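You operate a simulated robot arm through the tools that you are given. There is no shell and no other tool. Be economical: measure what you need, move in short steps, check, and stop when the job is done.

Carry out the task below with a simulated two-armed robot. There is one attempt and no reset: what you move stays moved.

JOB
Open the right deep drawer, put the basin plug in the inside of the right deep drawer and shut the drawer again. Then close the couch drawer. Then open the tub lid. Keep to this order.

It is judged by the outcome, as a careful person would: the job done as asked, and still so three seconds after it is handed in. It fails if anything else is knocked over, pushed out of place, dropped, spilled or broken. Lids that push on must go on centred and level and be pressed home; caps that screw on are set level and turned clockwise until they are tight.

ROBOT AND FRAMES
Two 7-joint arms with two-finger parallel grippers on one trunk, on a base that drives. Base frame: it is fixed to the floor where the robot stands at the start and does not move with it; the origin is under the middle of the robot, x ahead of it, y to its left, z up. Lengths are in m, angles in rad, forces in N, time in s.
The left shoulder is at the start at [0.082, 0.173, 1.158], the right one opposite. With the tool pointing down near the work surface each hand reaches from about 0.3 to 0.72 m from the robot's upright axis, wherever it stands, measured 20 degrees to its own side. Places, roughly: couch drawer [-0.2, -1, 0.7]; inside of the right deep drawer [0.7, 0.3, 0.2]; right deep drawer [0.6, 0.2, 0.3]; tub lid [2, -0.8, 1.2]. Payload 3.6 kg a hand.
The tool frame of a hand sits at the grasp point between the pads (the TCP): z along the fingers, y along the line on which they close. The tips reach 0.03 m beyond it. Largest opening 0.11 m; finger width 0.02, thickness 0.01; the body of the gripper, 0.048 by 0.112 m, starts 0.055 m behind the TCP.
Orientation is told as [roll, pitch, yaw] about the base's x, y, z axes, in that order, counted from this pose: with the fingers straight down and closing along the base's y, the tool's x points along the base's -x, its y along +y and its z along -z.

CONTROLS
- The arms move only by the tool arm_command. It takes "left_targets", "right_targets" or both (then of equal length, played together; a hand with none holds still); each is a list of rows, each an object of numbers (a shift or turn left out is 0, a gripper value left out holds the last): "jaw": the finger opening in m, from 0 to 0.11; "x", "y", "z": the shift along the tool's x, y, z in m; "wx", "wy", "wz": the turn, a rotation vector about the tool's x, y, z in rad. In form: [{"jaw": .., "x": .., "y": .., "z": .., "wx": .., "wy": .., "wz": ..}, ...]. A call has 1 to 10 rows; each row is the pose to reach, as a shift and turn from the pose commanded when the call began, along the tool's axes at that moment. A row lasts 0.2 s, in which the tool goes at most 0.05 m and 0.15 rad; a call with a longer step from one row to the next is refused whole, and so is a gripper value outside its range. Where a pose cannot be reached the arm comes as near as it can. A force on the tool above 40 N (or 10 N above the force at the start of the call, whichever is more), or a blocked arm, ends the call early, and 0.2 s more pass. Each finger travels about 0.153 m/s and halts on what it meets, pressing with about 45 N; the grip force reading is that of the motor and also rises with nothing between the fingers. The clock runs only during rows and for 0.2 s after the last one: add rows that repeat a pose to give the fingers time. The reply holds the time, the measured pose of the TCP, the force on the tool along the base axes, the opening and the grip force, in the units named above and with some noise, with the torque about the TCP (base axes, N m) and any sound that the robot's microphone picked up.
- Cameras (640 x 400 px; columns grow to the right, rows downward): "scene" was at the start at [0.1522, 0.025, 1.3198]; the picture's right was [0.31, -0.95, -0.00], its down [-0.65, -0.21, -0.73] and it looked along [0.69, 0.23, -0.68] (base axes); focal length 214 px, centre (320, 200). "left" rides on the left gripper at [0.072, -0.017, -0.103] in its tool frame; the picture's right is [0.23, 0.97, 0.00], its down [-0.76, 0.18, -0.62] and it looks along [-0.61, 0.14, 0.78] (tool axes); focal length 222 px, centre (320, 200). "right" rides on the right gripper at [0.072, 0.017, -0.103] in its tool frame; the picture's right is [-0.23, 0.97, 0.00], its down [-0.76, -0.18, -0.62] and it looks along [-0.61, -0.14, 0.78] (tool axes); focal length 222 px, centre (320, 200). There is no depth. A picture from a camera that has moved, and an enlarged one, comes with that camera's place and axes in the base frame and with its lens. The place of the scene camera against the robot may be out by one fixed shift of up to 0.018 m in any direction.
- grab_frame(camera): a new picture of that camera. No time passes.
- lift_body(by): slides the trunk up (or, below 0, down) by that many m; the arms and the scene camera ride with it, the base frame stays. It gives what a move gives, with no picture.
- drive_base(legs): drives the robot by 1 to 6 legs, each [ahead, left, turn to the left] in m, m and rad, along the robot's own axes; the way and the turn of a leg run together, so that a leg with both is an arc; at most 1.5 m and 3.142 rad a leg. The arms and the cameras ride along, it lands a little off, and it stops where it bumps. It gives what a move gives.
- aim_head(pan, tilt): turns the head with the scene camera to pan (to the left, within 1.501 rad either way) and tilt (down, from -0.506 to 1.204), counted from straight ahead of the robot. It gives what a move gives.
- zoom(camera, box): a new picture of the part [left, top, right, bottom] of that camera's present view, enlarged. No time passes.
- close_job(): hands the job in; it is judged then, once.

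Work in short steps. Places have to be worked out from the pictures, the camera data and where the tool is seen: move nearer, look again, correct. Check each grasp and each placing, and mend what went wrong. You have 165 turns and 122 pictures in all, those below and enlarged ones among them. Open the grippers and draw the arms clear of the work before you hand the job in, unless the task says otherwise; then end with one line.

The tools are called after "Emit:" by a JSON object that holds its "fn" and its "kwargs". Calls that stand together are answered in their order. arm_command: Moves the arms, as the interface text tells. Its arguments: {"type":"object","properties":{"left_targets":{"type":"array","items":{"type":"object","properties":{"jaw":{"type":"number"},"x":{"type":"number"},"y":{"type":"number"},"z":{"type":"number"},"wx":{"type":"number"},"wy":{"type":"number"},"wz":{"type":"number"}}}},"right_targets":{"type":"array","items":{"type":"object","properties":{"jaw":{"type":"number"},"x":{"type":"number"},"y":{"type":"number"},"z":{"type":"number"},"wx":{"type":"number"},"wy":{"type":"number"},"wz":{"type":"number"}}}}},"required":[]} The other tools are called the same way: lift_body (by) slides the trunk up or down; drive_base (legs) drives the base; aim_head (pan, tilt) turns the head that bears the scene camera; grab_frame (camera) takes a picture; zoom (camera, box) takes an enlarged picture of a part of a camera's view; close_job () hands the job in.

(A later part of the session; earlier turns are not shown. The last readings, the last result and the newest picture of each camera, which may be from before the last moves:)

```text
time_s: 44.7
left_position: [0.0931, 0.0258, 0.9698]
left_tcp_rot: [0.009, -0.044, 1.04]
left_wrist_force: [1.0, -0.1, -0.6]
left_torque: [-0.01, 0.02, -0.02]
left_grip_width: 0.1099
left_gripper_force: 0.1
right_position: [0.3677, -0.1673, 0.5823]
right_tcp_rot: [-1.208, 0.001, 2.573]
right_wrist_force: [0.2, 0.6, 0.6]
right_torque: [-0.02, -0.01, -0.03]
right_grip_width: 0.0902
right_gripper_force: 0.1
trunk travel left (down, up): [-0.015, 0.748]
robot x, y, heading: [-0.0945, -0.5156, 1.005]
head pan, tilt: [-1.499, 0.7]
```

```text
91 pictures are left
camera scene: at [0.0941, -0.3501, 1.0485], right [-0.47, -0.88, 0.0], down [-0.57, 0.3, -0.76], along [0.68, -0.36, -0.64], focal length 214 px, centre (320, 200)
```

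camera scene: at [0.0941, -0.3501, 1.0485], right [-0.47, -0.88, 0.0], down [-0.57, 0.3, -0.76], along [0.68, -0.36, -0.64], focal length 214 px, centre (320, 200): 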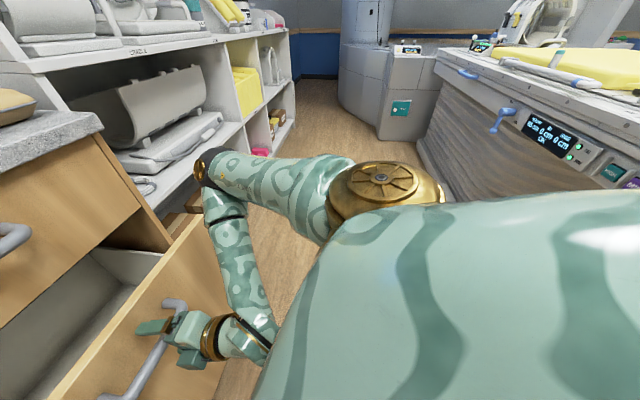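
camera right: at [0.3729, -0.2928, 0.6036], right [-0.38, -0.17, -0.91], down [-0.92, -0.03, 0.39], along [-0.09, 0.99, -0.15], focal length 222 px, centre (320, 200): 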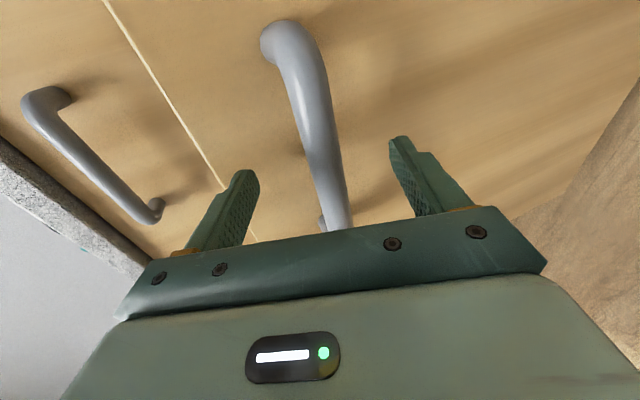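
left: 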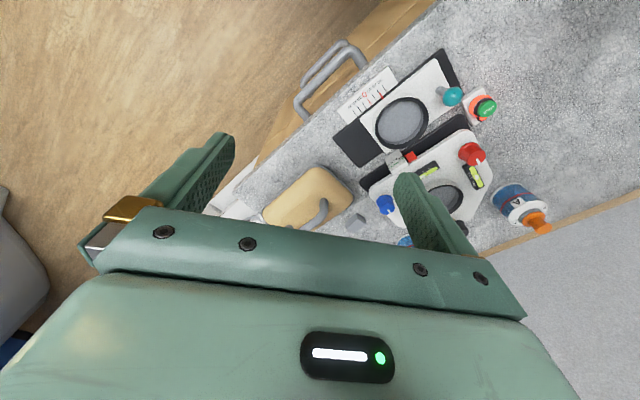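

There is still ~0.45 m to the couch. I re-grip the bar and back another 10 cm along the drawer's axis.

Emit:
{"fn": "arm_command", "kwargs": {"right_targets": [{"jaw": 0.05}, {"jaw": 0.0}, {"jaw": 0.0}, {"jaw": 0.0}]}}

Emit:
{"fn": "drive_base", "kwargs": {"legs": [[-0.1, 0.0035, 0]]}}

```text
time_s: 45.7
left_position: [0.0945, 0.0278, 0.9669]
left_tcp_rot: [0.01, -0.041, 1.04]
left_wrist_force: [0.1, 0.5, -0.1]
left_torque: [0.02, 0.01, 0.02]
left_grip_width: 0.1097
left_gripper_force: 0.0
right_position: [0.3685, -0.1675, 0.5806]
right_tcp_rot: [-1.196, -0.002, 2.571]
right_wrist_force: [-5.6, 1.7, -29.0]
right_torque: [-0.18, 1.05, -0.54]
right_grip_width: 0.0217
right_gripper_force: 45.2
trunk travel left (down, up): [-0.015, 0.748]
robot x, y, heading: [-0.0932, -0.5136, 1.009]
head pan, tilt: [-1.499, 0.7]
```

```text
time_s: 46.8
left_position: [0.0374, -0.0542, 0.9815]
left_tcp_rot: [0.01, -0.071, 1.046]
left_wrist_force: [1.0, -0.7, -0.9]
left_torque: [0.05, -0.01, 0.0]
left_grip_width: 0.1101
left_gripper_force: 0.0
right_position: [0.3262, -0.233, 0.6044]
right_tcp_rot: [-1.251, -0.006, 2.574]
right_wrist_force: [-0.6, 0.5, 0.1]
right_torque: [0.07, -0.01, -0.02]
right_grip_width: 0.0001
right_gripper_force: 37.2
trunk travel left (down, up): [-0.015, 0.748]
robot x, y, heading: [-0.1278, -0.5718, 1.016]
head pan, tilt: [-1.499, 0.7]
stopped in leg 1: the force on the tool passed its limit at 50 N (the readings are from after the stop); the commanded pose is now the measured one
```

The fingers slipped off. I look at how far the drawer came.

Emit:
{"fn": "aim_head", "kwargs": {"pan": -0.4, "tilt": 0.75}}

Emit:
{"fn": "grab_frame", "kwargs": {"camera": "scene"}}

```text
time_s: 48.1
left_position: [0.0387, -0.0528, 0.9819]
left_tcp_rot: [0.011, -0.065, 1.05]
left_wrist_force: [-0.2, -0.5, -0.8]
left_torque: [0.01, -0.02, 0.0]
left_grip_width: 0.1097
left_gripper_force: 0.0
right_position: [0.3245, -0.2311, 0.6023]
right_tcp_rot: [-1.243, -0.005, 2.577]
right_wrist_force: [0.0, 0.1, 0.5]
right_torque: [0.01, -0.03, -0.03]
right_grip_width: 0.0001
right_gripper_force: 37.9
trunk travel left (down, up): [-0.015, 0.748]
robot x, y, heading: [-0.1266, -0.5706, 1.015]
head pan, tilt: [-0.4, 0.75]
```

```text
90 pictures are left
camera scene: at [0.0479, -0.3211, 1.0442], right [0.58, -0.82, 0.0], down [-0.56, -0.39, -0.73], along [0.6, 0.42, -0.68], focal length 214 px, centre (320, 200)
```

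scene: 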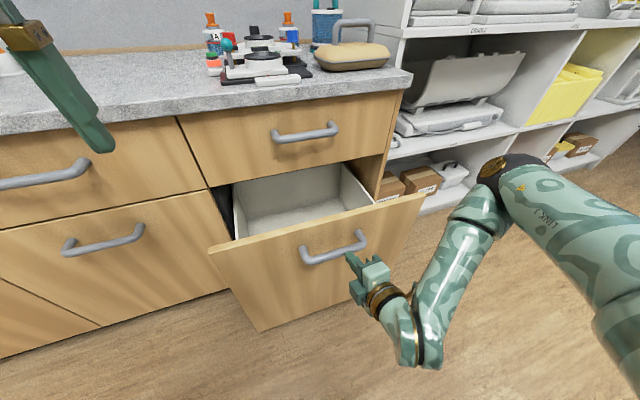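

Drawer front is now at n≈0.10 (about 21 cm open). I try once more to re-grip and pull with the arm to learn whether this is its stop.

Emit:
{"fn": "arm_command", "kwargs": {"right_targets": [{"jaw": 0.05, "x": -0.003, "y": 0.006, "z": 0.0}, {"jaw": 0.09, "x": -0.006, "y": 0.011, "z": 0.01}, {"x": -0.012, "y": 0.011, "z": 0.04}, {"x": -0.012, "y": 0.011, "z": 0.062}, {"x": -0.012, "y": 0.011, "z": 0.062}]}}

Emit:
{"fn": "grab_frame", "kwargs": {"camera": "right"}}

```text
time_s: 49.3
left_position: [0.0397, -0.0523, 0.9814]
left_tcp_rot: [0.009, -0.067, 1.048]
left_wrist_force: [1.0, 0.3, 1.2]
left_torque: [-0.02, 0.0, 0.0]
left_grip_width: 0.1101
left_gripper_force: 0.1
right_position: [0.3488, -0.1795, 0.5756]
right_tcp_rot: [-1.242, -0.004, 2.578]
right_wrist_force: [-0.1, 0.6, 0.7]
right_torque: [0.02, -0.03, 0.0]
right_grip_width: 0.0899
right_gripper_force: 0.1
right hand out of reach, approached as far as the arm can: row 2, 3, 4, 5
trunk travel left (down, up): [-0.015, 0.748]
robot x, y, heading: [-0.1282, -0.5687, 1.017]
head pan, tilt: [-0.4, 0.75]
```

```text
89 pictures are left
camera right: at [0.3539, -0.3058, 0.5926], right [-0.36, -0.14, -0.92], down [-0.93, -0.04, 0.37], along [-0.09, 0.99, -0.11], focal length 222 px, centre (320, 200)
```

right: 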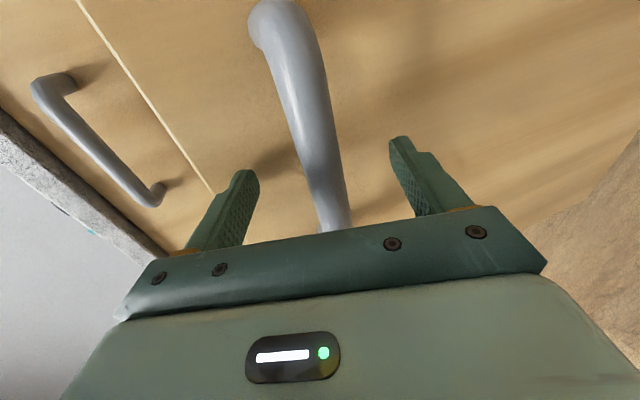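

Bar is between the fingers again. Close and pull 5 cm with the arm.

Emit:
{"fn": "arm_command", "kwargs": {"right_targets": [{"jaw": 0.05}, {"jaw": 0.0}, {"jaw": 0.0}, {"jaw": 0.0}, {"y": 0.005, "z": -0.014}, {"y": 0.01, "z": -0.028}, {"y": 0.015, "z": -0.042}, {"y": 0.02, "z": -0.056}]}}

```text
time_s: 50.6
left_position: [0.0384, -0.0512, 0.9811]
left_tcp_rot: [0.012, -0.066, 1.05]
left_wrist_force: [0.4, 0.2, 0.0]
left_torque: [0.0, -0.03, -0.01]
left_grip_width: 0.1098
left_gripper_force: 0.1
right_position: [0.34, -0.1943, 0.5734]
right_tcp_rot: [-1.221, -0.013, 2.582]
right_wrist_force: [-6.3, 0.7, -21.1]
right_torque: [0.25, 0.91, -0.39]
right_grip_width: 0.0218
right_gripper_force: 45.3
right hand out of reach, approached as far as the arm can: row 5, 6
trunk travel left (down, up): [-0.015, 0.748]
robot x, y, heading: [-0.1281, -0.5717, 1.016]
head pan, tilt: [-0.4, 0.75]
stopped in row 6 (right hand): the force on the tool passed its limit at 44 N (the readings are from after the stop); the commanded pose is now the measured one
```

It is held at a stop (~22 cm open), so this is open enough. I release and withdraw the right hand.

Emit:
{"fn": "arm_command", "kwargs": {"right_targets": [{"jaw": 0.05}, {"jaw": 0.1}, {"jaw": 0.1}, {"z": -0.03}, {"z": -0.06}, {"z": -0.09}, {"z": -0.09}]}}

Emit:
{"fn": "grab_frame", "kwargs": {"camera": "scene"}}

```text
time_s: 52.2
left_position: [0.0374, -0.0519, 0.9818]
left_tcp_rot: [0.01, -0.066, 1.053]
left_wrist_force: [0.5, 0.9, 0.1]
left_torque: [-0.01, 0.03, -0.01]
left_grip_width: 0.1102
left_gripper_force: 0.1
right_position: [0.3045, -0.2597, 0.6185]
right_tcp_rot: [-1.231, -0.008, 2.583]
right_wrist_force: [-0.6, 0.7, 0.3]
right_torque: [0.0, -0.03, 0.03]
right_grip_width: 0.1001
right_gripper_force: 0.1
right hand out of reach, approached as far as the arm can: row 4, 5, 6, 7
trunk travel left (down, up): [-0.015, 0.748]
robot x, y, heading: [-0.1303, -0.5738, 1.016]
head pan, tilt: [-0.4, 0.75]
```

```text
88 pictures are left
camera scene: at [0.0473, -0.3204, 1.0441], right [0.58, -0.81, 0.0], down [-0.56, -0.4, -0.73], along [0.6, 0.42, -0.68], focal length 214 px, centre (320, 200)
```

scene: 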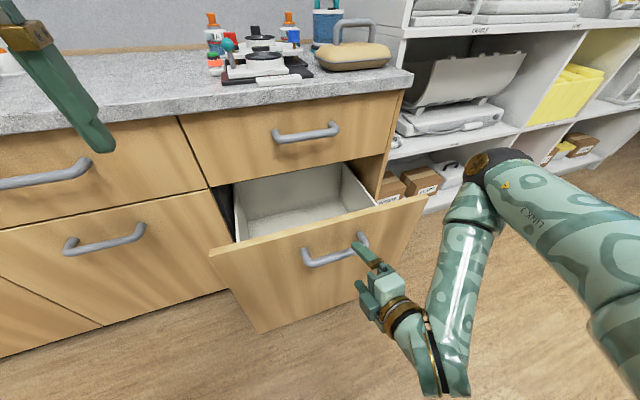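

Drawer is open and stays. I raise the trunk to the original height and drive left along the counter toward the plug.

Emit:
{"fn": "lift_body", "kwargs": {"by": 0.26}}

Emit:
{"fn": "drive_base", "kwargs": {"legs": [[-0.02, 0.0, -0.046], [0, 0.87, 0]]}}

Emit:
{"fn": "aim_head", "kwargs": {"pan": 0.2, "tilt": 0.6}}

Emit:
{"fn": "grab_frame", "kwargs": {"camera": "scene"}}

```text
time_s: 54.8
left_position: [0.0343, -0.0551, 1.249]
left_tcp_rot: [0.007, -0.086, 1.058]
left_wrist_force: [-0.5, 0.5, -0.5]
left_torque: [-0.03, 0.0, -0.03]
left_grip_width: 0.1099
left_gripper_force: 0.1
right_position: [0.2872, -0.2922, 0.9961]
right_tcp_rot: [-1.558, -0.011, 2.584]
right_wrist_force: [-0.1, 0.2, 0.3]
right_torque: [0.03, -0.01, 0.01]
right_grip_width: 0.1
right_gripper_force: 0.1
trunk travel left (down, up): [-0.275, 0.488]
robot x, y, heading: [-0.1295, -0.5739, 1.019]
head pan, tilt: [-0.4, 0.75]
```

```text
time_s: 59.9
left_position: [-0.6848, 0.4141, 1.2483]
left_tcp_rot: [0.007, -0.086, 1.017]
left_wrist_force: [-0.9, 0.9, -0.4]
left_torque: [-0.01, -0.01, 0.01]
left_grip_width: 0.11
left_gripper_force: 0.0
right_position: [-0.4414, 0.1675, 0.9961]
right_tcp_rot: [-1.557, -0.011, 2.547]
right_wrist_force: [-0.9, 0.5, -0.4]
right_torque: [0.0, 0.02, -0.01]
right_grip_width: 0.0999
right_gripper_force: 0.0
trunk travel left (down, up): [-0.275, 0.488]
robot x, y, heading: [-0.872, -0.0978, 0.982]
head pan, tilt: [-0.4, 0.75]
```

```text
time_s: 60.9
left_position: [-0.6832, 0.4127, 1.25]
left_tcp_rot: [0.008, -0.086, 1.017]
left_wrist_force: [-1.9, 0.4, -0.2]
left_torque: [0.02, -0.02, 0.02]
left_grip_width: 0.1101
left_gripper_force: 0.0
right_position: [-0.4396, 0.1672, 0.9972]
right_tcp_rot: [-1.557, -0.011, 2.546]
right_wrist_force: [0.3, 0.3, 0.5]
right_torque: [0.03, -0.01, 0.02]
right_grip_width: 0.1002
right_gripper_force: 0.1
trunk travel left (down, up): [-0.275, 0.488]
robot x, y, heading: [-0.8691, -0.0969, 0.98]
head pan, tilt: [0.201, 0.6]
```

```text
87 pictures are left
camera scene: at [-0.8006, 0.0601, 1.3328], right [0.92, -0.38, 0.0], down [-0.22, -0.52, -0.82], along [0.32, 0.76, -0.57], focal length 214 px, centre (320, 200)
```

scene: 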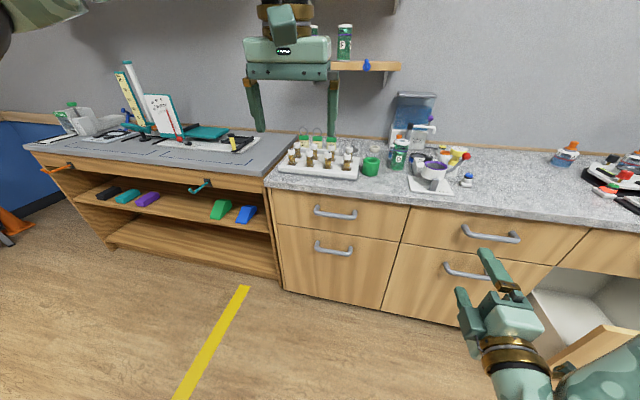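

I zoom to find the plug from here.

Emit:
{"fn": "zoom", "kwargs": {"camera": "scene", "box": [270, 110, 450, 220]}}

```text
3.56 times, centred on (360, 165) of scene
camera zoom: at [-0.8006, 0.0601, 1.3328], right [0.92, -0.38, 0.0], down [-0.22, -0.52, -0.82], along [0.32, 0.76, -0.57], focal length 763 px, centre (178, 324)
```

zoom: 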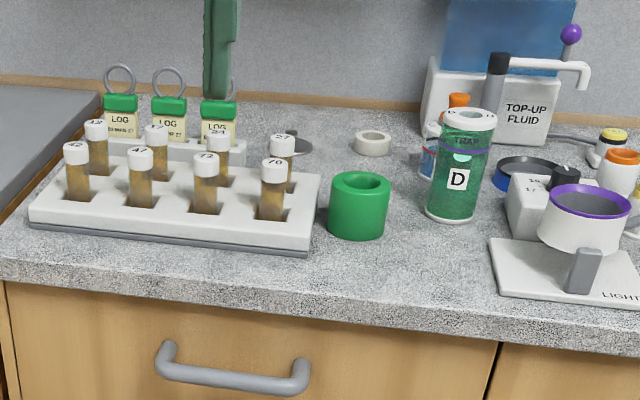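

Triangulating both views puts the plug near (-0.21, 1.0), knob z≈0.91, so the counter is about 0.88 high. Before driving in I raise the right hand well above the items.

Emit:
{"fn": "arm_command", "kwargs": {"right_targets": [{"y": -0.04}, {"y": -0.08}, {"y": -0.12}, {"y": -0.16}, {"y": -0.2}, {"y": -0.24}]}}

```text
time_s: 62.3
left_position: [-0.6841, 0.4119, 1.2497]
left_tcp_rot: [0.007, -0.087, 1.018]
left_wrist_force: [-0.1, -0.3, 1.2]
left_torque: [-0.01, -0.03, 0.0]
left_grip_width: 0.11
left_gripper_force: 0.1
right_position: [-0.423, 0.1976, 1.2495]
right_tcp_rot: [-1.557, -0.01, 2.546]
right_wrist_force: [-0.1, -0.2, 0.5]
right_torque: [-0.02, 0.0, 0.0]
right_grip_width: 0.0997
right_gripper_force: 0.0
right hand out of reach, approached as far as the arm can: row 1, 2, 3, 4, 5, 6
trunk travel left (down, up): [-0.275, 0.488]
robot x, y, heading: [-0.8681, -0.0968, 0.979]
head pan, tilt: [0.201, 0.6]
```

Right hand is at z 1.25. Drive forward 0.5 m.

Emit:
{"fn": "drive_base", "kwargs": {"legs": [[0.5, 0, 0]]}}

Emit:
{"fn": "aim_head", "kwargs": {"pan": 0.0, "tilt": 0.7}}

Emit:
{"fn": "grab_frame", "kwargs": {"camera": "scene"}}

Emit:
{"fn": "grab_frame", "kwargs": {"camera": "left"}}

```text
time_s: 65.2
left_position: [-0.4043, 0.8259, 1.2475]
left_tcp_rot: [0.007, -0.086, 1.015]
left_wrist_force: [0.4, 0.9, 0.6]
left_torque: [-0.04, 0.03, -0.03]
left_grip_width: 0.1099
left_gripper_force: 0.0
right_position: [-0.1435, 0.6109, 1.247]
right_tcp_rot: [-1.559, -0.012, 2.544]
right_wrist_force: [0.7, -0.2, -0.4]
right_torque: [0.04, -0.02, -0.02]
right_grip_width: 0.1
right_gripper_force: 0.0
trunk travel left (down, up): [-0.275, 0.488]
robot x, y, heading: [-0.5905, 0.3211, 0.98]
head pan, tilt: [0.201, 0.6]
```

```text
time_s: 65.9
left_position: [-0.4039, 0.8257, 1.2482]
left_tcp_rot: [0.007, -0.085, 1.017]
left_wrist_force: [-0.1, 0.1, 0.5]
left_torque: [0.0, -0.03, -0.02]
left_grip_width: 0.1102
left_gripper_force: 0.0
right_position: [-0.1437, 0.6105, 1.2492]
right_tcp_rot: [-1.557, -0.011, 2.545]
right_wrist_force: [0.6, 1.3, 1.0]
right_torque: [0.0, -0.01, 0.02]
right_grip_width: 0.1
right_gripper_force: 0.0
trunk travel left (down, up): [-0.275, 0.488]
robot x, y, heading: [-0.5906, 0.3169, 0.978]
head pan, tilt: [0.0, 0.7]
```

```text
85 pictures are left
camera scene: at [-0.5086, 0.4615, 1.3243], right [0.83, -0.56, 0.0], down [-0.36, -0.53, -0.76], along [0.43, 0.63, -0.64], focal length 214 px, centre (320, 200)
```

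scene: 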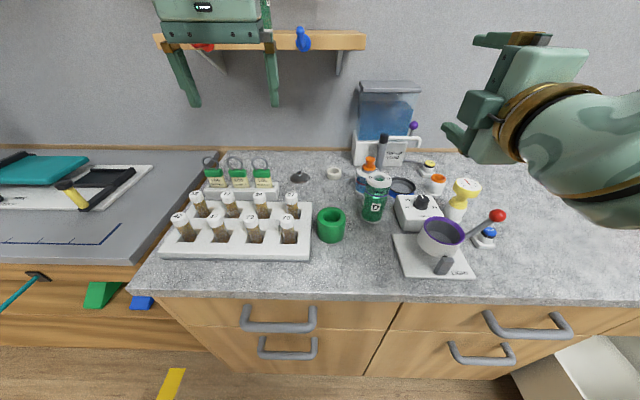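

```text
84 pictures are left
camera left: at [-0.4323, 0.7457, 1.3465], right [-0.95, 0.32, -0.01], down [0.22, 0.69, 0.69], along [0.23, 0.65, -0.73], focal length 222 px, centre (320, 200)
```

left: 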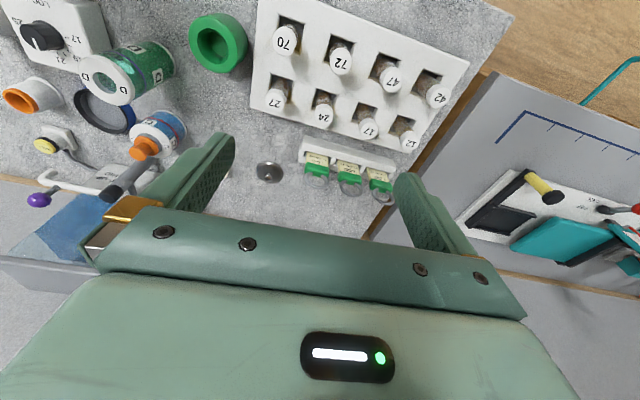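

The plug is at about (-0.205, 1.01), with clear space around it. I drive 9 cm nearer and 10 cm right so it lies before the left shoulder.

Emit:
{"fn": "drive_base", "kwargs": {"legs": [[0.09, -0.1, 0]]}}

Emit:
{"fn": "grab_frame", "kwargs": {"camera": "left"}}

```text
time_s: 67.3
left_position: [-0.2671, 0.8471, 1.2469]
left_tcp_rot: [0.008, -0.087, 1.016]
left_wrist_force: [0.0, -0.7, -0.3]
left_torque: [-0.03, 0.01, 0.02]
left_grip_width: 0.1102
left_gripper_force: 0.1
right_position: [-0.0058, 0.6328, 1.2474]
right_tcp_rot: [-1.556, -0.013, 2.544]
right_wrist_force: [0.7, -0.5, -0.6]
right_torque: [0.02, 0.01, 0.01]
right_grip_width: 0.1002
right_gripper_force: 0.1
trunk travel left (down, up): [-0.275, 0.488]
robot x, y, heading: [-0.4518, 0.3383, 0.975]
head pan, tilt: [0.0, 0.7]
```

```text
83 pictures are left
camera left: at [-0.2939, 0.7676, 1.3462], right [-0.95, 0.32, -0.01], down [0.22, 0.69, 0.69], along [0.23, 0.65, -0.73], focal length 222 px, centre (320, 200)
```

left: 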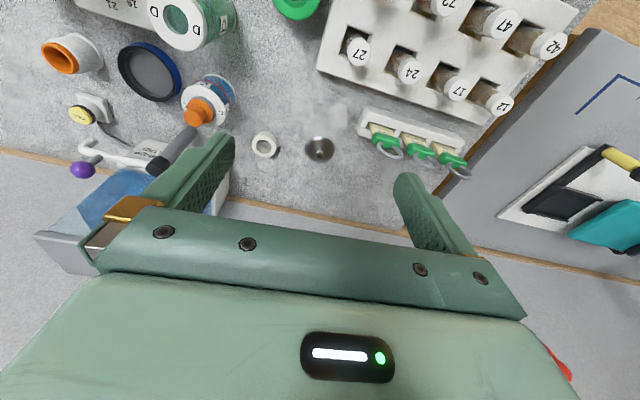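

Two left-camera views give the plug's knob top at (-0.202, 1.010, 0.898). I move the left hand above it and down to a hover at z≈1.0 with a narrower jaw.

Emit:
{"fn": "arm_command", "kwargs": {"left_targets": [{"jaw": 0.06, "x": -0.041, "y": 0.0075, "z": 0.0036}, {"x": -0.082, "y": 0.015, "z": 0.0072}, {"x": -0.123, "y": 0.0225, "z": 0.011}, {"x": -0.164, "y": 0.03, "z": 0.0143}, {"x": -0.16, "y": 0.03, "z": 0.06}, {"x": -0.156, "y": 0.03, "z": 0.105}, {"x": -0.152, "y": 0.03, "z": 0.15}, {"x": -0.148, "y": 0.03, "z": 0.19}]}}

Emit:
{"fn": "grab_frame", "kwargs": {"camera": "left"}}

Emit:
{"fn": "grab_frame", "kwargs": {"camera": "scene"}}

```text
time_s: 68.4
left_position: [-0.2437, 0.9045, 1.1672]
left_tcp_rot: [-0.001, -0.091, 1.013]
left_wrist_force: [-9.8, -10.7, 0.7]
left_torque: [1.39, -1.38, -0.05]
left_grip_width: 0.0598
left_gripper_force: 0.0
left hand out of reach, approached as far as the arm can: row 1, 2, 3, 4, 5
right_position: [-0.0078, 0.6306, 1.2493]
right_tcp_rot: [-1.556, -0.009, 2.546]
right_wrist_force: [-0.6, -0.3, -0.1]
right_torque: [0.03, -0.01, 0.0]
right_grip_width: 0.0999
right_gripper_force: 0.2
trunk travel left (down, up): [-0.275, 0.488]
robot x, y, heading: [-0.4523, 0.3381, 0.98]
head pan, tilt: [0.0, 0.7]
stopped in row 5 (left hand): the force on the tool passed its limit at 136 N (the readings are from after the stop); the commanded pose is now the measured one
```

```text
82 pictures are left
camera left: at [-0.2731, 0.8244, 1.2646], right [-0.95, 0.32, -0.02], down [0.22, 0.69, 0.69], along [0.24, 0.65, -0.72], focal length 222 px, centre (320, 200)
```

left: 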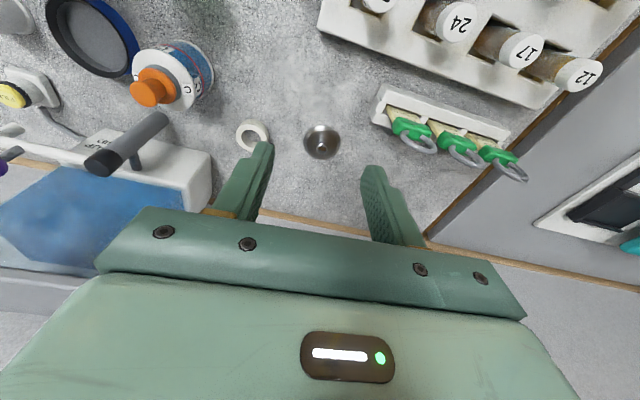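

```text
81 pictures are left
camera scene: at [-0.3744, 0.4809, 1.3245], right [0.83, -0.56, 0.0], down [-0.36, -0.53, -0.77], along [0.43, 0.64, -0.64], focal length 214 px, centre (320, 200)
```

scene: 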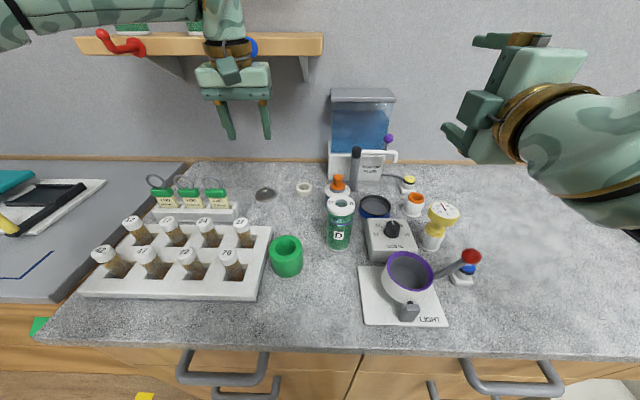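

The wrist bumped the wall shelf above; nothing appears displaced. I back the hand off 8 cm, tilt it forward ~25° more and lower it so it can go in under the shelf.

Emit:
{"fn": "arm_command", "kwargs": {"left_targets": [{"x": 0.04, "wy": -0.04}, {"x": 0.08, "wy": -0.09}, {"x": 0.09, "z": 0.035, "wy": -0.2}, {"x": 0.09, "z": 0.07, "wy": -0.32}, {"x": 0.09, "z": 0.1, "wy": -0.45}]}}

Emit:
{"fn": "zoom", "kwargs": {"camera": "scene", "box": [60, 0, 420, 260]}}

```text
time_s: 69.6
left_position: [-0.2848, 0.8399, 1.0625]
left_tcp_rot: [0.0, -0.541, 1.014]
left_wrist_force: [-0.1, 0.6, -0.4]
left_torque: [-0.02, 0.0, -0.03]
left_grip_width: 0.06
left_gripper_force: 0.0
right_position: [-0.0073, 0.6337, 1.2485]
right_tcp_rot: [-1.554, -0.01, 2.547]
right_wrist_force: [0.5, 0.7, 0.0]
right_torque: [0.0, 0.04, -0.02]
right_grip_width: 0.1
right_gripper_force: 0.0
trunk travel left (down, up): [-0.275, 0.488]
robot x, y, heading: [-0.451, 0.3401, 0.98]
head pan, tilt: [0.0, 0.7]
```

```text
1.54 times, centred on (240, 130) of scene
camera zoom: at [-0.3722, 0.4835, 1.3241], right [0.83, -0.56, 0.0], down [-0.36, -0.54, -0.76], along [0.43, 0.63, -0.64], focal length 330 px, centre (443, 308)
```

zoom: 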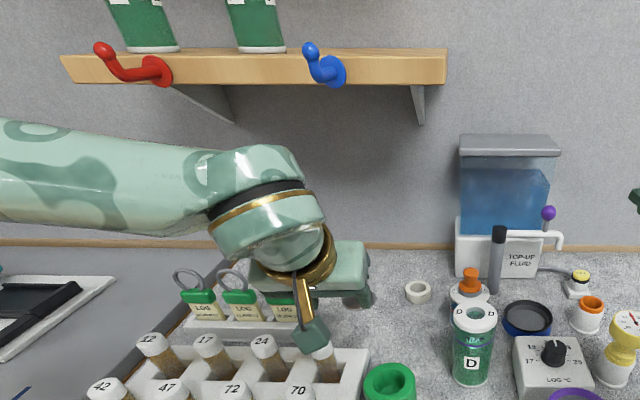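

Hand is now under shelf level. I move it forward at the same height above the plug, then look.

Emit:
{"fn": "arm_command", "kwargs": {"left_targets": [{"x": -0.038, "y": 0.006, "z": 0.023}, {"x": -0.076, "y": 0.013, "z": 0.046}, {"x": -0.114, "y": 0.019, "z": 0.0685}, {"x": -0.114, "y": 0.019, "z": 0.0685}]}}

Emit:
{"fn": "grab_frame", "kwargs": {"camera": "left"}}

Emit:
{"fn": "zoom", "kwargs": {"camera": "scene", "box": [60, 0, 420, 260]}}

```text
time_s: 70.6
left_position: [-0.2291, 0.9604, 1.0583]
left_tcp_rot: [0.002, -0.54, 1.014]
left_wrist_force: [0.3, -0.5, 0.4]
left_torque: [0.02, 0.0, 0.02]
left_grip_width: 0.0601
left_gripper_force: 0.0
right_position: [-0.0067, 0.6323, 1.2482]
right_tcp_rot: [-1.554, -0.011, 2.545]
right_wrist_force: [0.7, -0.8, -0.8]
right_torque: [0.03, 0.02, 0.03]
right_grip_width: 0.0996
right_gripper_force: 0.0
trunk travel left (down, up): [-0.275, 0.488]
robot x, y, heading: [-0.4533, 0.3387, 0.979]
head pan, tilt: [0.0, 0.7]
```

```text
79 pictures are left
camera left: at [-0.2755, 0.8526, 1.1112], right [-0.93, 0.35, -0.12], down [0.03, 0.38, 0.93], along [0.37, 0.86, -0.36], focal length 222 px, centre (320, 200)
```

left: 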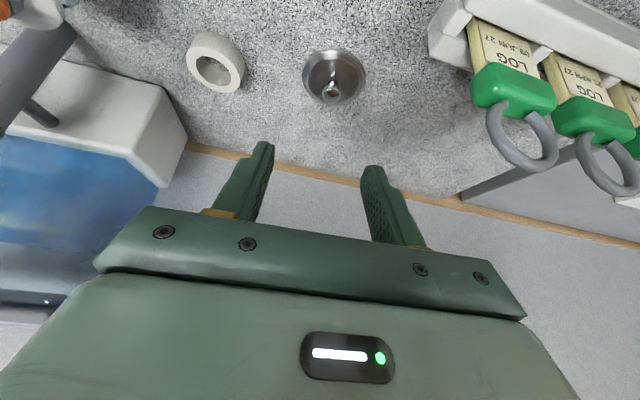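

```text
1.54 times, centred on (240, 130) of scene
camera zoom: at [-0.3725, 0.4825, 1.3243], right [0.83, -0.56, 0.0], down [-0.36, -0.53, -0.76], along [0.43, 0.63, -0.64], focal length 330 px, centre (443, 308)
```

zoom: 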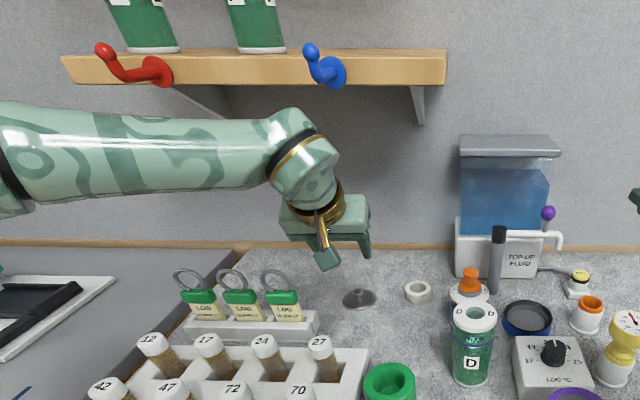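

Plug clearly seen: knob about (-0.20, 1.03, 0.90). I descend to about 7 cm before it along the finger axis and re-check.

Emit:
{"fn": "arm_command", "kwargs": {"left_targets": [{"x": 0.007, "y": 0.005, "z": 0.035}, {"x": 0.014, "y": 0.01, "z": 0.07}, {"x": 0.0205, "y": 0.012, "z": 0.1}, {"x": 0.0205, "y": 0.012, "z": 0.1}]}}

Emit:
{"fn": "grab_frame", "kwargs": {"camera": "left"}}

Emit:
{"fn": "zoom", "kwargs": {"camera": "scene", "box": [140, 100, 320, 230]}}

```text
time_s: 71.6
left_position: [-0.2232, 0.9982, 0.9599]
left_tcp_rot: [0.003, -0.541, 1.014]
left_wrist_force: [1.0, -1.0, -1.0]
left_torque: [-0.02, 0.01, 0.0]
left_grip_width: 0.0597
left_gripper_force: 0.1
right_position: [-0.0073, 0.6315, 1.2481]
right_tcp_rot: [-1.554, -0.011, 2.545]
right_wrist_force: [-1.1, 0.1, -0.3]
right_torque: [0.07, 0.01, 0.01]
right_grip_width: 0.0999
right_gripper_force: 0.0
trunk travel left (down, up): [-0.275, 0.488]
robot x, y, heading: [-0.4511, 0.3369, 0.978]
head pan, tilt: [0.0, 0.7]
```

```text
77 pictures are left
camera left: at [-0.2694, 0.8883, 1.012], right [-0.93, 0.35, -0.12], down [0.03, 0.38, 0.93], along [0.37, 0.86, -0.36], focal length 222 px, centre (320, 200)
```

left: 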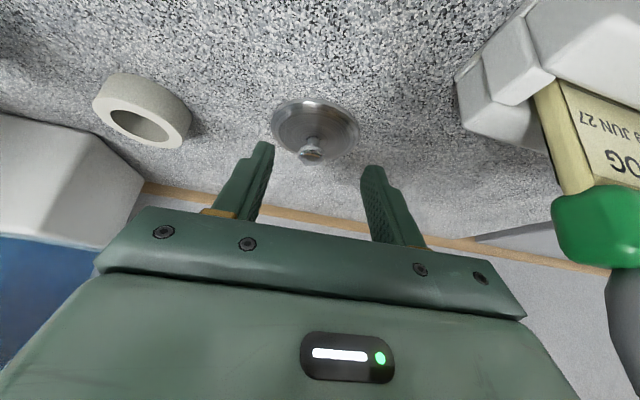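

```text
3.08 times, centred on (230, 165) of scene
camera zoom: at [-0.3722, 0.4826, 1.3243], right [0.83, -0.56, 0.0], down [-0.36, -0.53, -0.76], along [0.43, 0.63, -0.64], focal length 660 px, centre (597, 308)
```

zoom: 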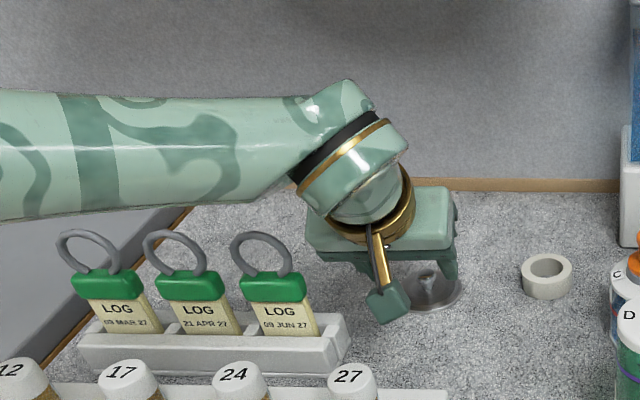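

The knob sits about 6 cm along the finger axis, 7 mm off sideways. I go in 3.6 cm with that correction, leaving the tips just above the disc.

Emit:
{"fn": "arm_command", "kwargs": {"left_targets": [{"x": -0.002, "y": -0.007, "z": 0.015}, {"x": -0.004, "y": -0.007, "z": 0.03}, {"x": -0.005, "y": -0.007, "z": 0.036}, {"x": -0.005, "y": -0.007, "z": 0.036}]}}

Emit:
{"fn": "zoom", "kwargs": {"camera": "left", "box": [200, 80, 440, 230]}}

```text
time_s: 72.6
left_position: [-0.2066, 1.0091, 0.9376]
left_tcp_rot: [0.001, -0.545, 1.011]
left_wrist_force: [-4.0, -8.5, 21.2]
left_torque: [-0.16, 0.07, 0.03]
left_grip_width: 0.0599
left_gripper_force: 0.1
right_position: [-0.0076, 0.6286, 1.2485]
right_tcp_rot: [-1.559, -0.01, 2.544]
right_wrist_force: [0.1, -0.4, -0.2]
right_torque: [-0.02, 0.04, 0.01]
right_grip_width: 0.0997
right_gripper_force: 0.1
trunk travel left (down, up): [-0.275, 0.488]
robot x, y, heading: [-0.4565, 0.3375, 0.978]
head pan, tilt: [0.0, 0.7]
```

```text
2.67 times, centred on (320, 155) of left
camera zoom: at [-0.253, 0.9002, 0.9891], right [-0.93, 0.35, -0.12], down [0.02, 0.37, 0.93], along [0.37, 0.86, -0.35], focal length 592 px, centre (320, 320)
```

zoom: 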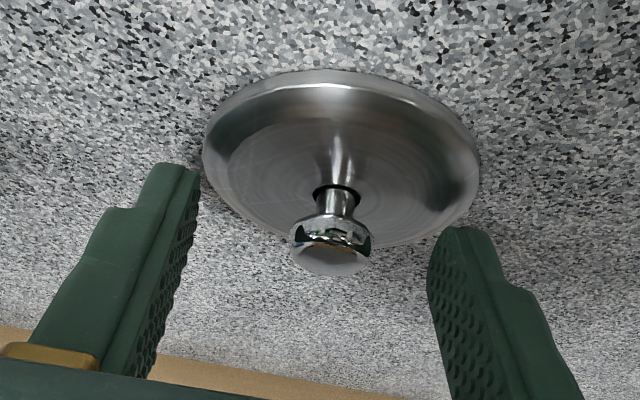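

Tips lightly touch (21 N); knob is between the fingertips. I ease up 3 mm and close.

Emit:
{"fn": "arm_command", "kwargs": {"left_targets": [{"z": -0.004, "jaw": 0.04}, {"z": -0.004, "jaw": 0.015}, {"z": -0.004, "jaw": 0.0}, {"z": -0.004, "jaw": 0.0}, {"z": -0.004, "jaw": 0.0}]}}

Emit:
{"fn": "zoom", "kwargs": {"camera": "left", "box": [200, 80, 440, 230]}}

```text
time_s: 73.8
left_position: [-0.2087, 1.0095, 0.9377]
left_tcp_rot: [0.001, -0.541, 1.014]
left_wrist_force: [0.0, 5.3, 17.1]
left_torque: [0.23, -0.06, 0.14]
left_grip_width: 0.0187
left_gripper_force: 44.9
right_position: [-0.0084, 0.6318, 1.2479]
right_tcp_rot: [-1.558, -0.009, 2.544]
right_wrist_force: [0.6, 0.1, -1.0]
right_torque: [-0.02, 0.01, 0.01]
right_grip_width: 0.1001
right_gripper_force: 0.1
trunk travel left (down, up): [-0.275, 0.488]
robot x, y, heading: [-0.4565, 0.3388, 0.981]
head pan, tilt: [0.0, 0.7]
```

```text
2.67 times, centred on (320, 155) of left
camera zoom: at [-0.2544, 0.9011, 0.99], right [-0.93, 0.35, -0.12], down [0.03, 0.38, 0.93], along [0.37, 0.86, -0.36], focal length 592 px, centre (320, 320)
```

zoom: 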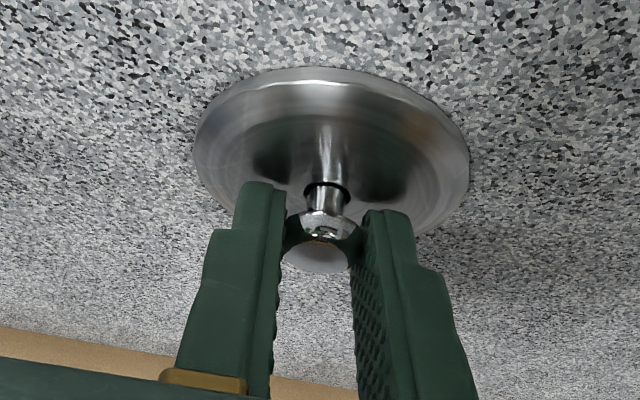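

Knob gripped (1.9 cm). I lift 4 cm and check.

Emit:
{"fn": "arm_command", "kwargs": {"left_targets": [{"x": -0.005, "z": -0.0086}, {"x": -0.0103, "z": -0.0171}, {"x": -0.0206, "z": -0.0343}, {"x": -0.0206, "z": -0.0343}]}}

Emit:
{"fn": "grab_frame", "kwargs": {"camera": "left"}}

```text
time_s: 74.8
left_position: [-0.2078, 1.0124, 0.9752]
left_tcp_rot: [0.002, -0.537, 1.013]
left_wrist_force: [0.1, -0.3, 1.3]
left_torque: [0.01, 0.0, 0.0]
left_grip_width: 0.0001
left_gripper_force: 37.8
right_position: [-0.0069, 0.6327, 1.2473]
right_tcp_rot: [-1.556, -0.01, 2.544]
right_wrist_force: [0.4, -0.7, -0.4]
right_torque: [0.0, 0.01, -0.02]
right_grip_width: 0.1
right_gripper_force: 0.1
trunk travel left (down, up): [-0.275, 0.488]
robot x, y, heading: [-0.451, 0.3404, 0.977]
head pan, tilt: [0.0, 0.7]
```

```text
73 pictures are left
camera left: at [-0.2536, 0.9031, 1.0282], right [-0.93, 0.35, -0.12], down [0.03, 0.38, 0.93], along [0.37, 0.86, -0.36], focal length 222 px, centre (320, 200)
```

left: 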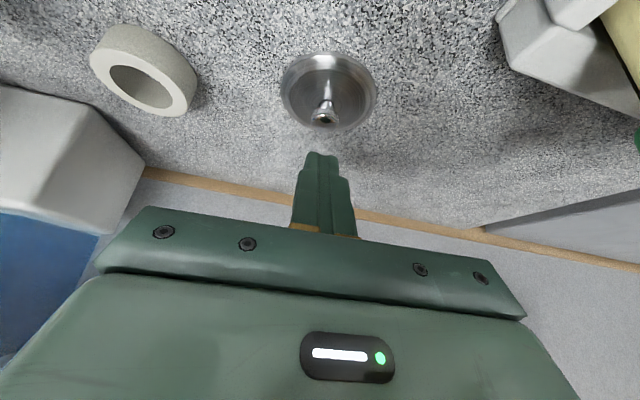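

The fingers slipped off the mushroom head; the plug stayed put. I'll take it more vertically so the tips reach lower around the stem: open jaw, reduce the tilt.

Emit:
{"fn": "arm_command", "kwargs": {"left_targets": [{"jaw": 0.03, "wy": 0.1}, {"jaw": 0.045, "wy": 0.2}, {"jaw": 0.045, "wy": 0.3}, {"jaw": 0.045, "wy": 0.36}]}}

Emit:
{"fn": "grab_frame", "kwargs": {"camera": "left"}}

Emit:
{"fn": "zoom", "kwargs": {"camera": "scene", "box": [140, 60, 380, 240]}}

```text
time_s: 75.8
left_position: [-0.2069, 1.011, 0.9761]
left_tcp_rot: [0.001, -0.237, 1.015]
left_wrist_force: [0.2, -0.2, -0.9]
left_torque: [0.0, 0.0, 0.02]
left_grip_width: 0.0452
left_gripper_force: 0.1
left hand out of reach, approached as far as the arm can: row 4
right_position: [-0.0075, 0.6324, 1.2484]
right_tcp_rot: [-1.555, -0.011, 2.544]
right_wrist_force: [-0.1, -0.1, -0.3]
right_torque: [0.02, -0.01, 0.0]
right_grip_width: 0.0998
right_gripper_force: 0.1
trunk travel left (down, up): [-0.275, 0.488]
robot x, y, heading: [-0.4533, 0.3379, 0.978]
head pan, tilt: [0.0, 0.7]
```

```text
72 pictures are left
camera left: at [-0.2426, 0.9193, 1.0601], right [-0.94, 0.33, -0.05], down [0.16, 0.6, 0.78], along [0.29, 0.73, -0.62], focal length 222 px, centre (320, 200)
```

left: 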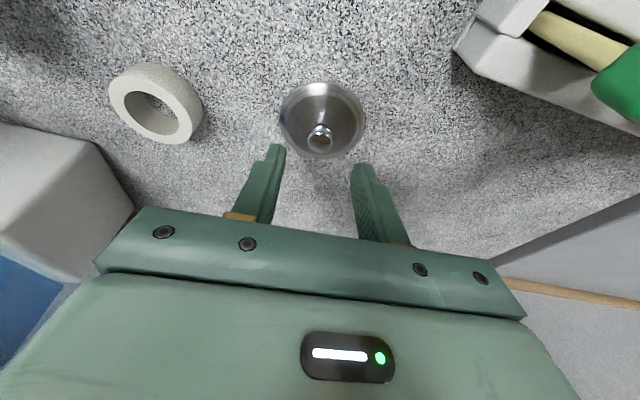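

```text
2.22 times, centred on (260, 150) of scene
camera zoom: at [-0.3724, 0.4831, 1.3242], right [0.83, -0.56, 0.0], down [-0.36, -0.54, -0.76], along [0.43, 0.63, -0.64], focal length 477 px, centre (453, 311)
```

zoom: 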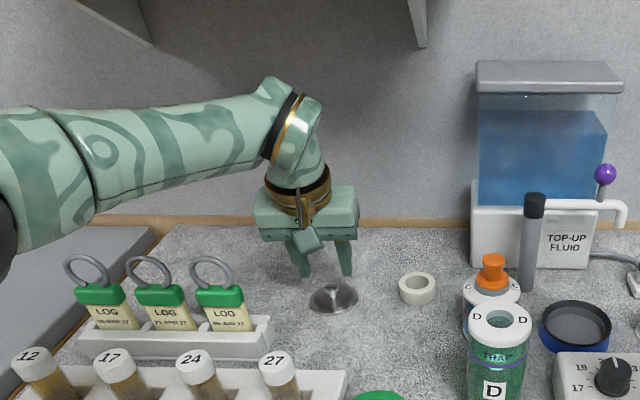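

Good clear view and pose (14° tilt). The knob is ~7 mm toward tool +x from my axis; I go down 5 cm with that correction.

Emit:
{"fn": "arm_command", "kwargs": {"left_targets": [{"x": 0.004, "z": 0.02}, {"x": 0.007, "z": 0.035}, {"x": 0.007, "z": 0.043}, {"x": 0.007, "z": 0.05}, {"x": 0.007, "z": 0.05}]}}

Emit:
{"fn": "zoom", "kwargs": {"camera": "left", "box": [200, 80, 440, 230]}}

```text
time_s: 76.8
left_position: [-0.2032, 1.0128, 0.9379]
left_tcp_rot: [-0.008, -0.255, 1.017]
left_wrist_force: [-6.9, -11.9, 24.0]
left_torque: [-0.36, 0.39, 0.23]
left_grip_width: 0.0447
left_gripper_force: 0.4
right_position: [-0.0084, 0.6301, 1.2496]
right_tcp_rot: [-1.559, -0.01, 2.546]
right_wrist_force: [0.2, 0.1, 0.1]
right_torque: [0.0, 0.0, -0.01]
right_grip_width: 0.1
right_gripper_force: 0.0
trunk travel left (down, up): [-0.275, 0.488]
robot x, y, heading: [-0.4533, 0.3372, 0.977]
head pan, tilt: [0.0, 0.7]
stopped in row 5 (left hand): the force on the tool passed its limit at 45 N (the readings are from after the stop); the commanded pose is now the measured one
```

```text
2.67 times, centred on (320, 155) of left
camera zoom: at [-0.2404, 0.9209, 1.021], right [-0.94, 0.33, -0.06], down [0.15, 0.59, 0.79], along [0.3, 0.74, -0.61], focal length 592 px, centre (320, 320)
```

zoom: 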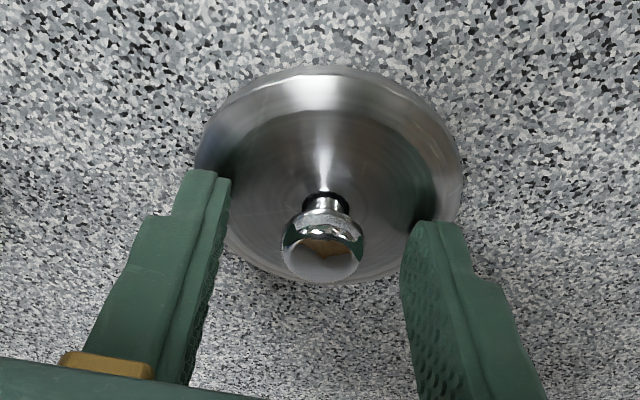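

Combining the views, the knob is actually higher (~0.93) and ~1.3 cm toward tool +x, so the pads only caught its edge. I raise slightly, shift +x 1.3 cm, and look.

Emit:
{"fn": "arm_command", "kwargs": {"left_targets": [{"x": 0.0, "z": -0.006}, {"x": 0.007, "z": -0.007}, {"x": 0.013, "z": -0.008}, {"x": 0.013, "z": -0.008}]}}

Emit:
{"fn": "zoom", "kwargs": {"camera": "left", "box": [200, 80, 440, 230]}}

```text
time_s: 77.8
left_position: [-0.2119, 1.0044, 0.9371]
left_tcp_rot: [-0.003, -0.251, 1.016]
left_wrist_force: [4.0, 9.2, 17.3]
left_torque: [0.26, -0.07, 0.01]
left_grip_width: 0.045
left_gripper_force: 0.2
right_position: [-0.0055, 0.6316, 1.2485]
right_tcp_rot: [-1.554, -0.01, 2.546]
right_wrist_force: [-0.6, 0.6, -0.2]
right_torque: [0.02, -0.01, 0.03]
right_grip_width: 0.0999
right_gripper_force: 0.1
trunk travel left (down, up): [-0.275, 0.488]
robot x, y, heading: [-0.4498, 0.3374, 0.978]
head pan, tilt: [0.0, 0.7]
```

```text
2.67 times, centred on (320, 155) of left
camera zoom: at [-0.2474, 0.9118, 1.0211], right [-0.94, 0.33, -0.06], down [0.15, 0.59, 0.79], along [0.29, 0.74, -0.61], focal length 592 px, centre (320, 320)
```

zoom: 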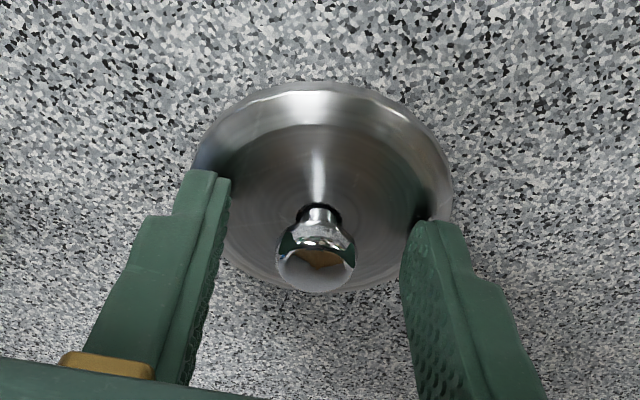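

The plug shifted along with the tips, still in contact. I raise 2.5 cm clear and re-measure.

Emit:
{"fn": "arm_command", "kwargs": {"left_targets": [{"x": -0.003, "z": -0.012}, {"x": -0.006, "z": -0.025}, {"x": -0.006, "z": -0.025}]}}

Emit:
{"fn": "zoom", "kwargs": {"camera": "left", "box": [200, 60, 440, 210]}}

Emit:
{"fn": "zoom", "kwargs": {"camera": "scene", "box": [200, 130, 320, 210]}}

```text
time_s: 78.6
left_position: [-0.2122, 1.0009, 0.9625]
left_tcp_rot: [-0.002, -0.248, 1.016]
left_wrist_force: [-0.1, -0.5, 0.4]
left_torque: [0.02, -0.01, 0.0]
left_grip_width: 0.0449
left_gripper_force: 0.1
right_position: [-0.0062, 0.6337, 1.2471]
right_tcp_rot: [-1.554, -0.009, 2.543]
right_wrist_force: [0.0, 0.8, 0.6]
right_torque: [0.01, -0.02, -0.03]
right_grip_width: 0.0999
right_gripper_force: 0.0
trunk travel left (down, up): [-0.275, 0.488]
robot x, y, heading: [-0.4549, 0.3381, 0.977]
head pan, tilt: [0.0, 0.7]
```

```text
2.67 times, centred on (320, 135) of left
camera zoom: at [-0.2471, 0.9107, 1.046], right [-0.94, 0.33, -0.06], down [0.16, 0.59, 0.79], along [0.29, 0.74, -0.61], focal length 592 px, centre (320, 373)
```

zoom: 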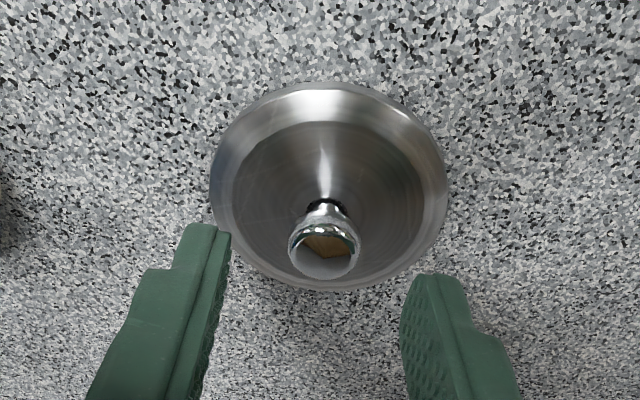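

```text
5.00 times, centred on (260, 170) of scene
camera zoom: at [-0.372, 0.4832, 1.3241], right [0.83, -0.56, 0.0], down [-0.36, -0.54, -0.76], along [0.43, 0.63, -0.64], focal length 1072 px, centre (620, 350)
```

zoom: 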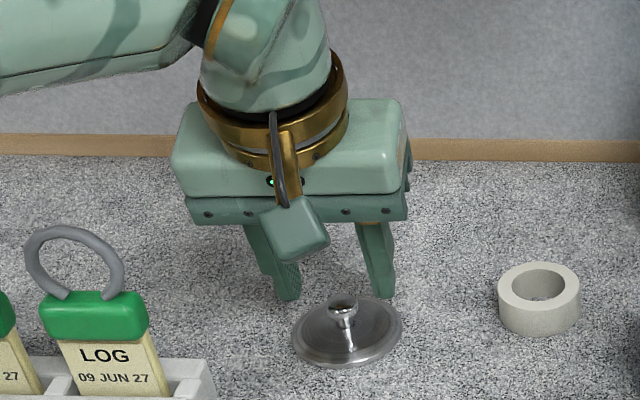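

Relative to the fingertips (both cameras) the knob centre is at tool x +9 mm, 27 mm beyond TCP. I shift x +9 mm, down 13 mm, and close.

Emit:
{"fn": "arm_command", "kwargs": {"left_targets": [{"x": 0.009, "y": -0.002, "z": 0.0}, {"x": 0.009, "y": -0.002, "z": 0.013}, {"x": 0.009, "y": -0.002, "z": 0.013}]}}

Emit:
{"fn": "zoom", "kwargs": {"camera": "left", "box": [200, 80, 440, 230]}}

Emit:
{"fn": "zoom", "kwargs": {"camera": "scene", "box": [200, 130, 320, 210]}}

```text
time_s: 79.4
left_position: [-0.212, 0.9954, 0.9484]
left_tcp_rot: [-0.004, -0.247, 1.016]
left_wrist_force: [-0.8, 0.2, 0.3]
left_torque: [0.03, 0.0, 0.01]
left_grip_width: 0.045
left_gripper_force: 0.0
right_position: [-0.0069, 0.6331, 1.2484]
right_tcp_rot: [-1.555, -0.012, 2.543]
right_wrist_force: [0.3, -0.5, 0.1]
right_torque: [0.04, -0.03, 0.0]
right_grip_width: 0.0999
right_gripper_force: 0.0
trunk travel left (down, up): [-0.275, 0.488]
robot x, y, heading: [-0.452, 0.3378, 0.974]
head pan, tilt: [0.0, 0.7]
```

```text
2.67 times, centred on (320, 155) of left
camera zoom: at [-0.2481, 0.9042, 1.0321], right [-0.94, 0.33, -0.06], down [0.16, 0.59, 0.79], along [0.29, 0.74, -0.61], focal length 592 px, centre (320, 320)
```

zoom: 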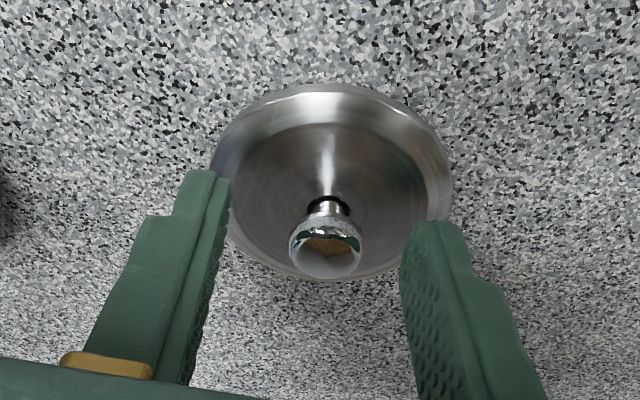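

```text
5.00 times, centred on (260, 170) of scene
camera zoom: at [-0.3723, 0.4828, 1.3243], right [0.83, -0.56, 0.0], down [-0.36, -0.53, -0.76], along [0.43, 0.63, -0.64], focal length 1072 px, centre (620, 350)
```

zoom: 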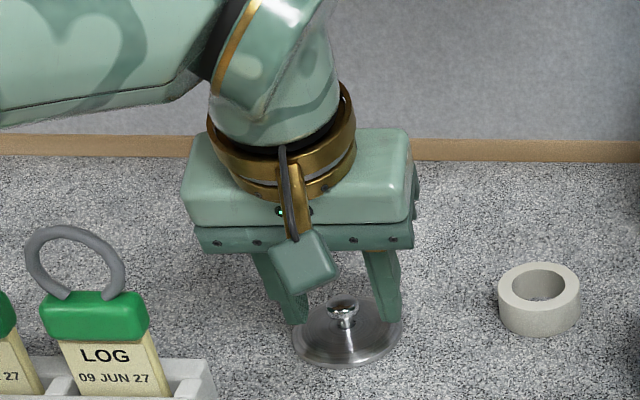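

Tips are now below the knob head in the scene view (~9 mm). I nudge x +3 mm and close, then check.

Emit:
{"fn": "arm_command", "kwargs": {"left_targets": [{"x": 0.003, "jaw": 0.03}, {"x": 0.003, "jaw": 0.01}, {"x": 0.003, "jaw": 0.0}, {"x": 0.003, "jaw": 0.0}]}}

Emit:
{"fn": "zoom", "kwargs": {"camera": "left", "box": [200, 80, 440, 230]}}

Emit:
{"fn": "arm_command", "kwargs": {"left_targets": [{"x": -0.0025, "z": -0.01}, {"x": -0.005, "z": -0.02}, {"x": -0.0075, "z": -0.03}, {"x": -0.01, "z": -0.04}]}}

Emit:
{"fn": "grab_frame", "kwargs": {"camera": "left"}}

```text
time_s: 80.4
left_position: [-0.2143, 0.9935, 0.9479]
left_tcp_rot: [-0.004, -0.247, 1.016]
left_wrist_force: [-0.2, -0.5, -0.4]
left_torque: [-0.04, 0.0, -0.02]
left_grip_width: 0.0188
left_gripper_force: 44.8
right_position: [-0.007, 0.6327, 1.2472]
right_tcp_rot: [-1.554, -0.01, 2.545]
right_wrist_force: [-0.5, 0.3, -0.6]
right_torque: [-0.01, 0.02, 0.01]
right_grip_width: 0.1004
right_gripper_force: 0.1
trunk travel left (down, up): [-0.275, 0.488]
robot x, y, heading: [-0.4494, 0.3432, 0.98]
head pan, tilt: [0.0, 0.7]
```

```text
2.67 times, centred on (320, 155) of left
camera zoom: at [-0.2498, 0.9018, 1.0313], right [-0.94, 0.33, -0.06], down [0.16, 0.59, 0.79], along [0.29, 0.74, -0.61], focal length 592 px, centre (320, 320)
```

zoom: 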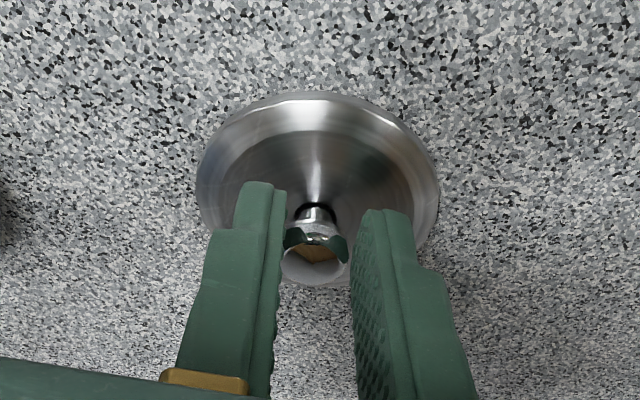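

```text
time_s: 81.4
left_position: [-0.2148, 0.994, 0.9876]
left_tcp_rot: [-0.003, -0.249, 1.015]
left_wrist_force: [0.0, 0.6, -0.9]
left_torque: [-0.01, 0.01, 0.0]
left_grip_width: 0.0187
left_gripper_force: 45.2
right_position: [-0.0072, 0.6312, 1.248]
right_tcp_rot: [-1.555, -0.01, 2.545]
right_wrist_force: [-1.0, -0.2, 0.4]
right_torque: [-0.01, 0.0, -0.01]
right_grip_width: 0.1
right_gripper_force: 0.0
trunk travel left (down, up): [-0.275, 0.488]
robot x, y, heading: [-0.4506, 0.3372, 0.976]
head pan, tilt: [0.0, 0.7]
```

```text
63 pictures are left
camera left: at [-0.2502, 0.9024, 1.0715], right [-0.94, 0.33, -0.06], down [0.16, 0.59, 0.79], along [0.29, 0.74, -0.61], focal length 222 px, centre (320, 200)
```

left: 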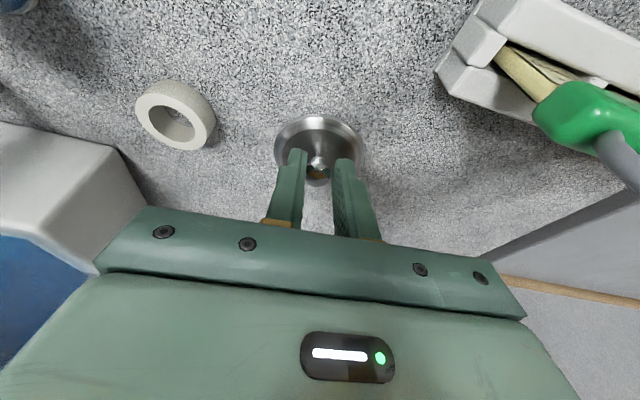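

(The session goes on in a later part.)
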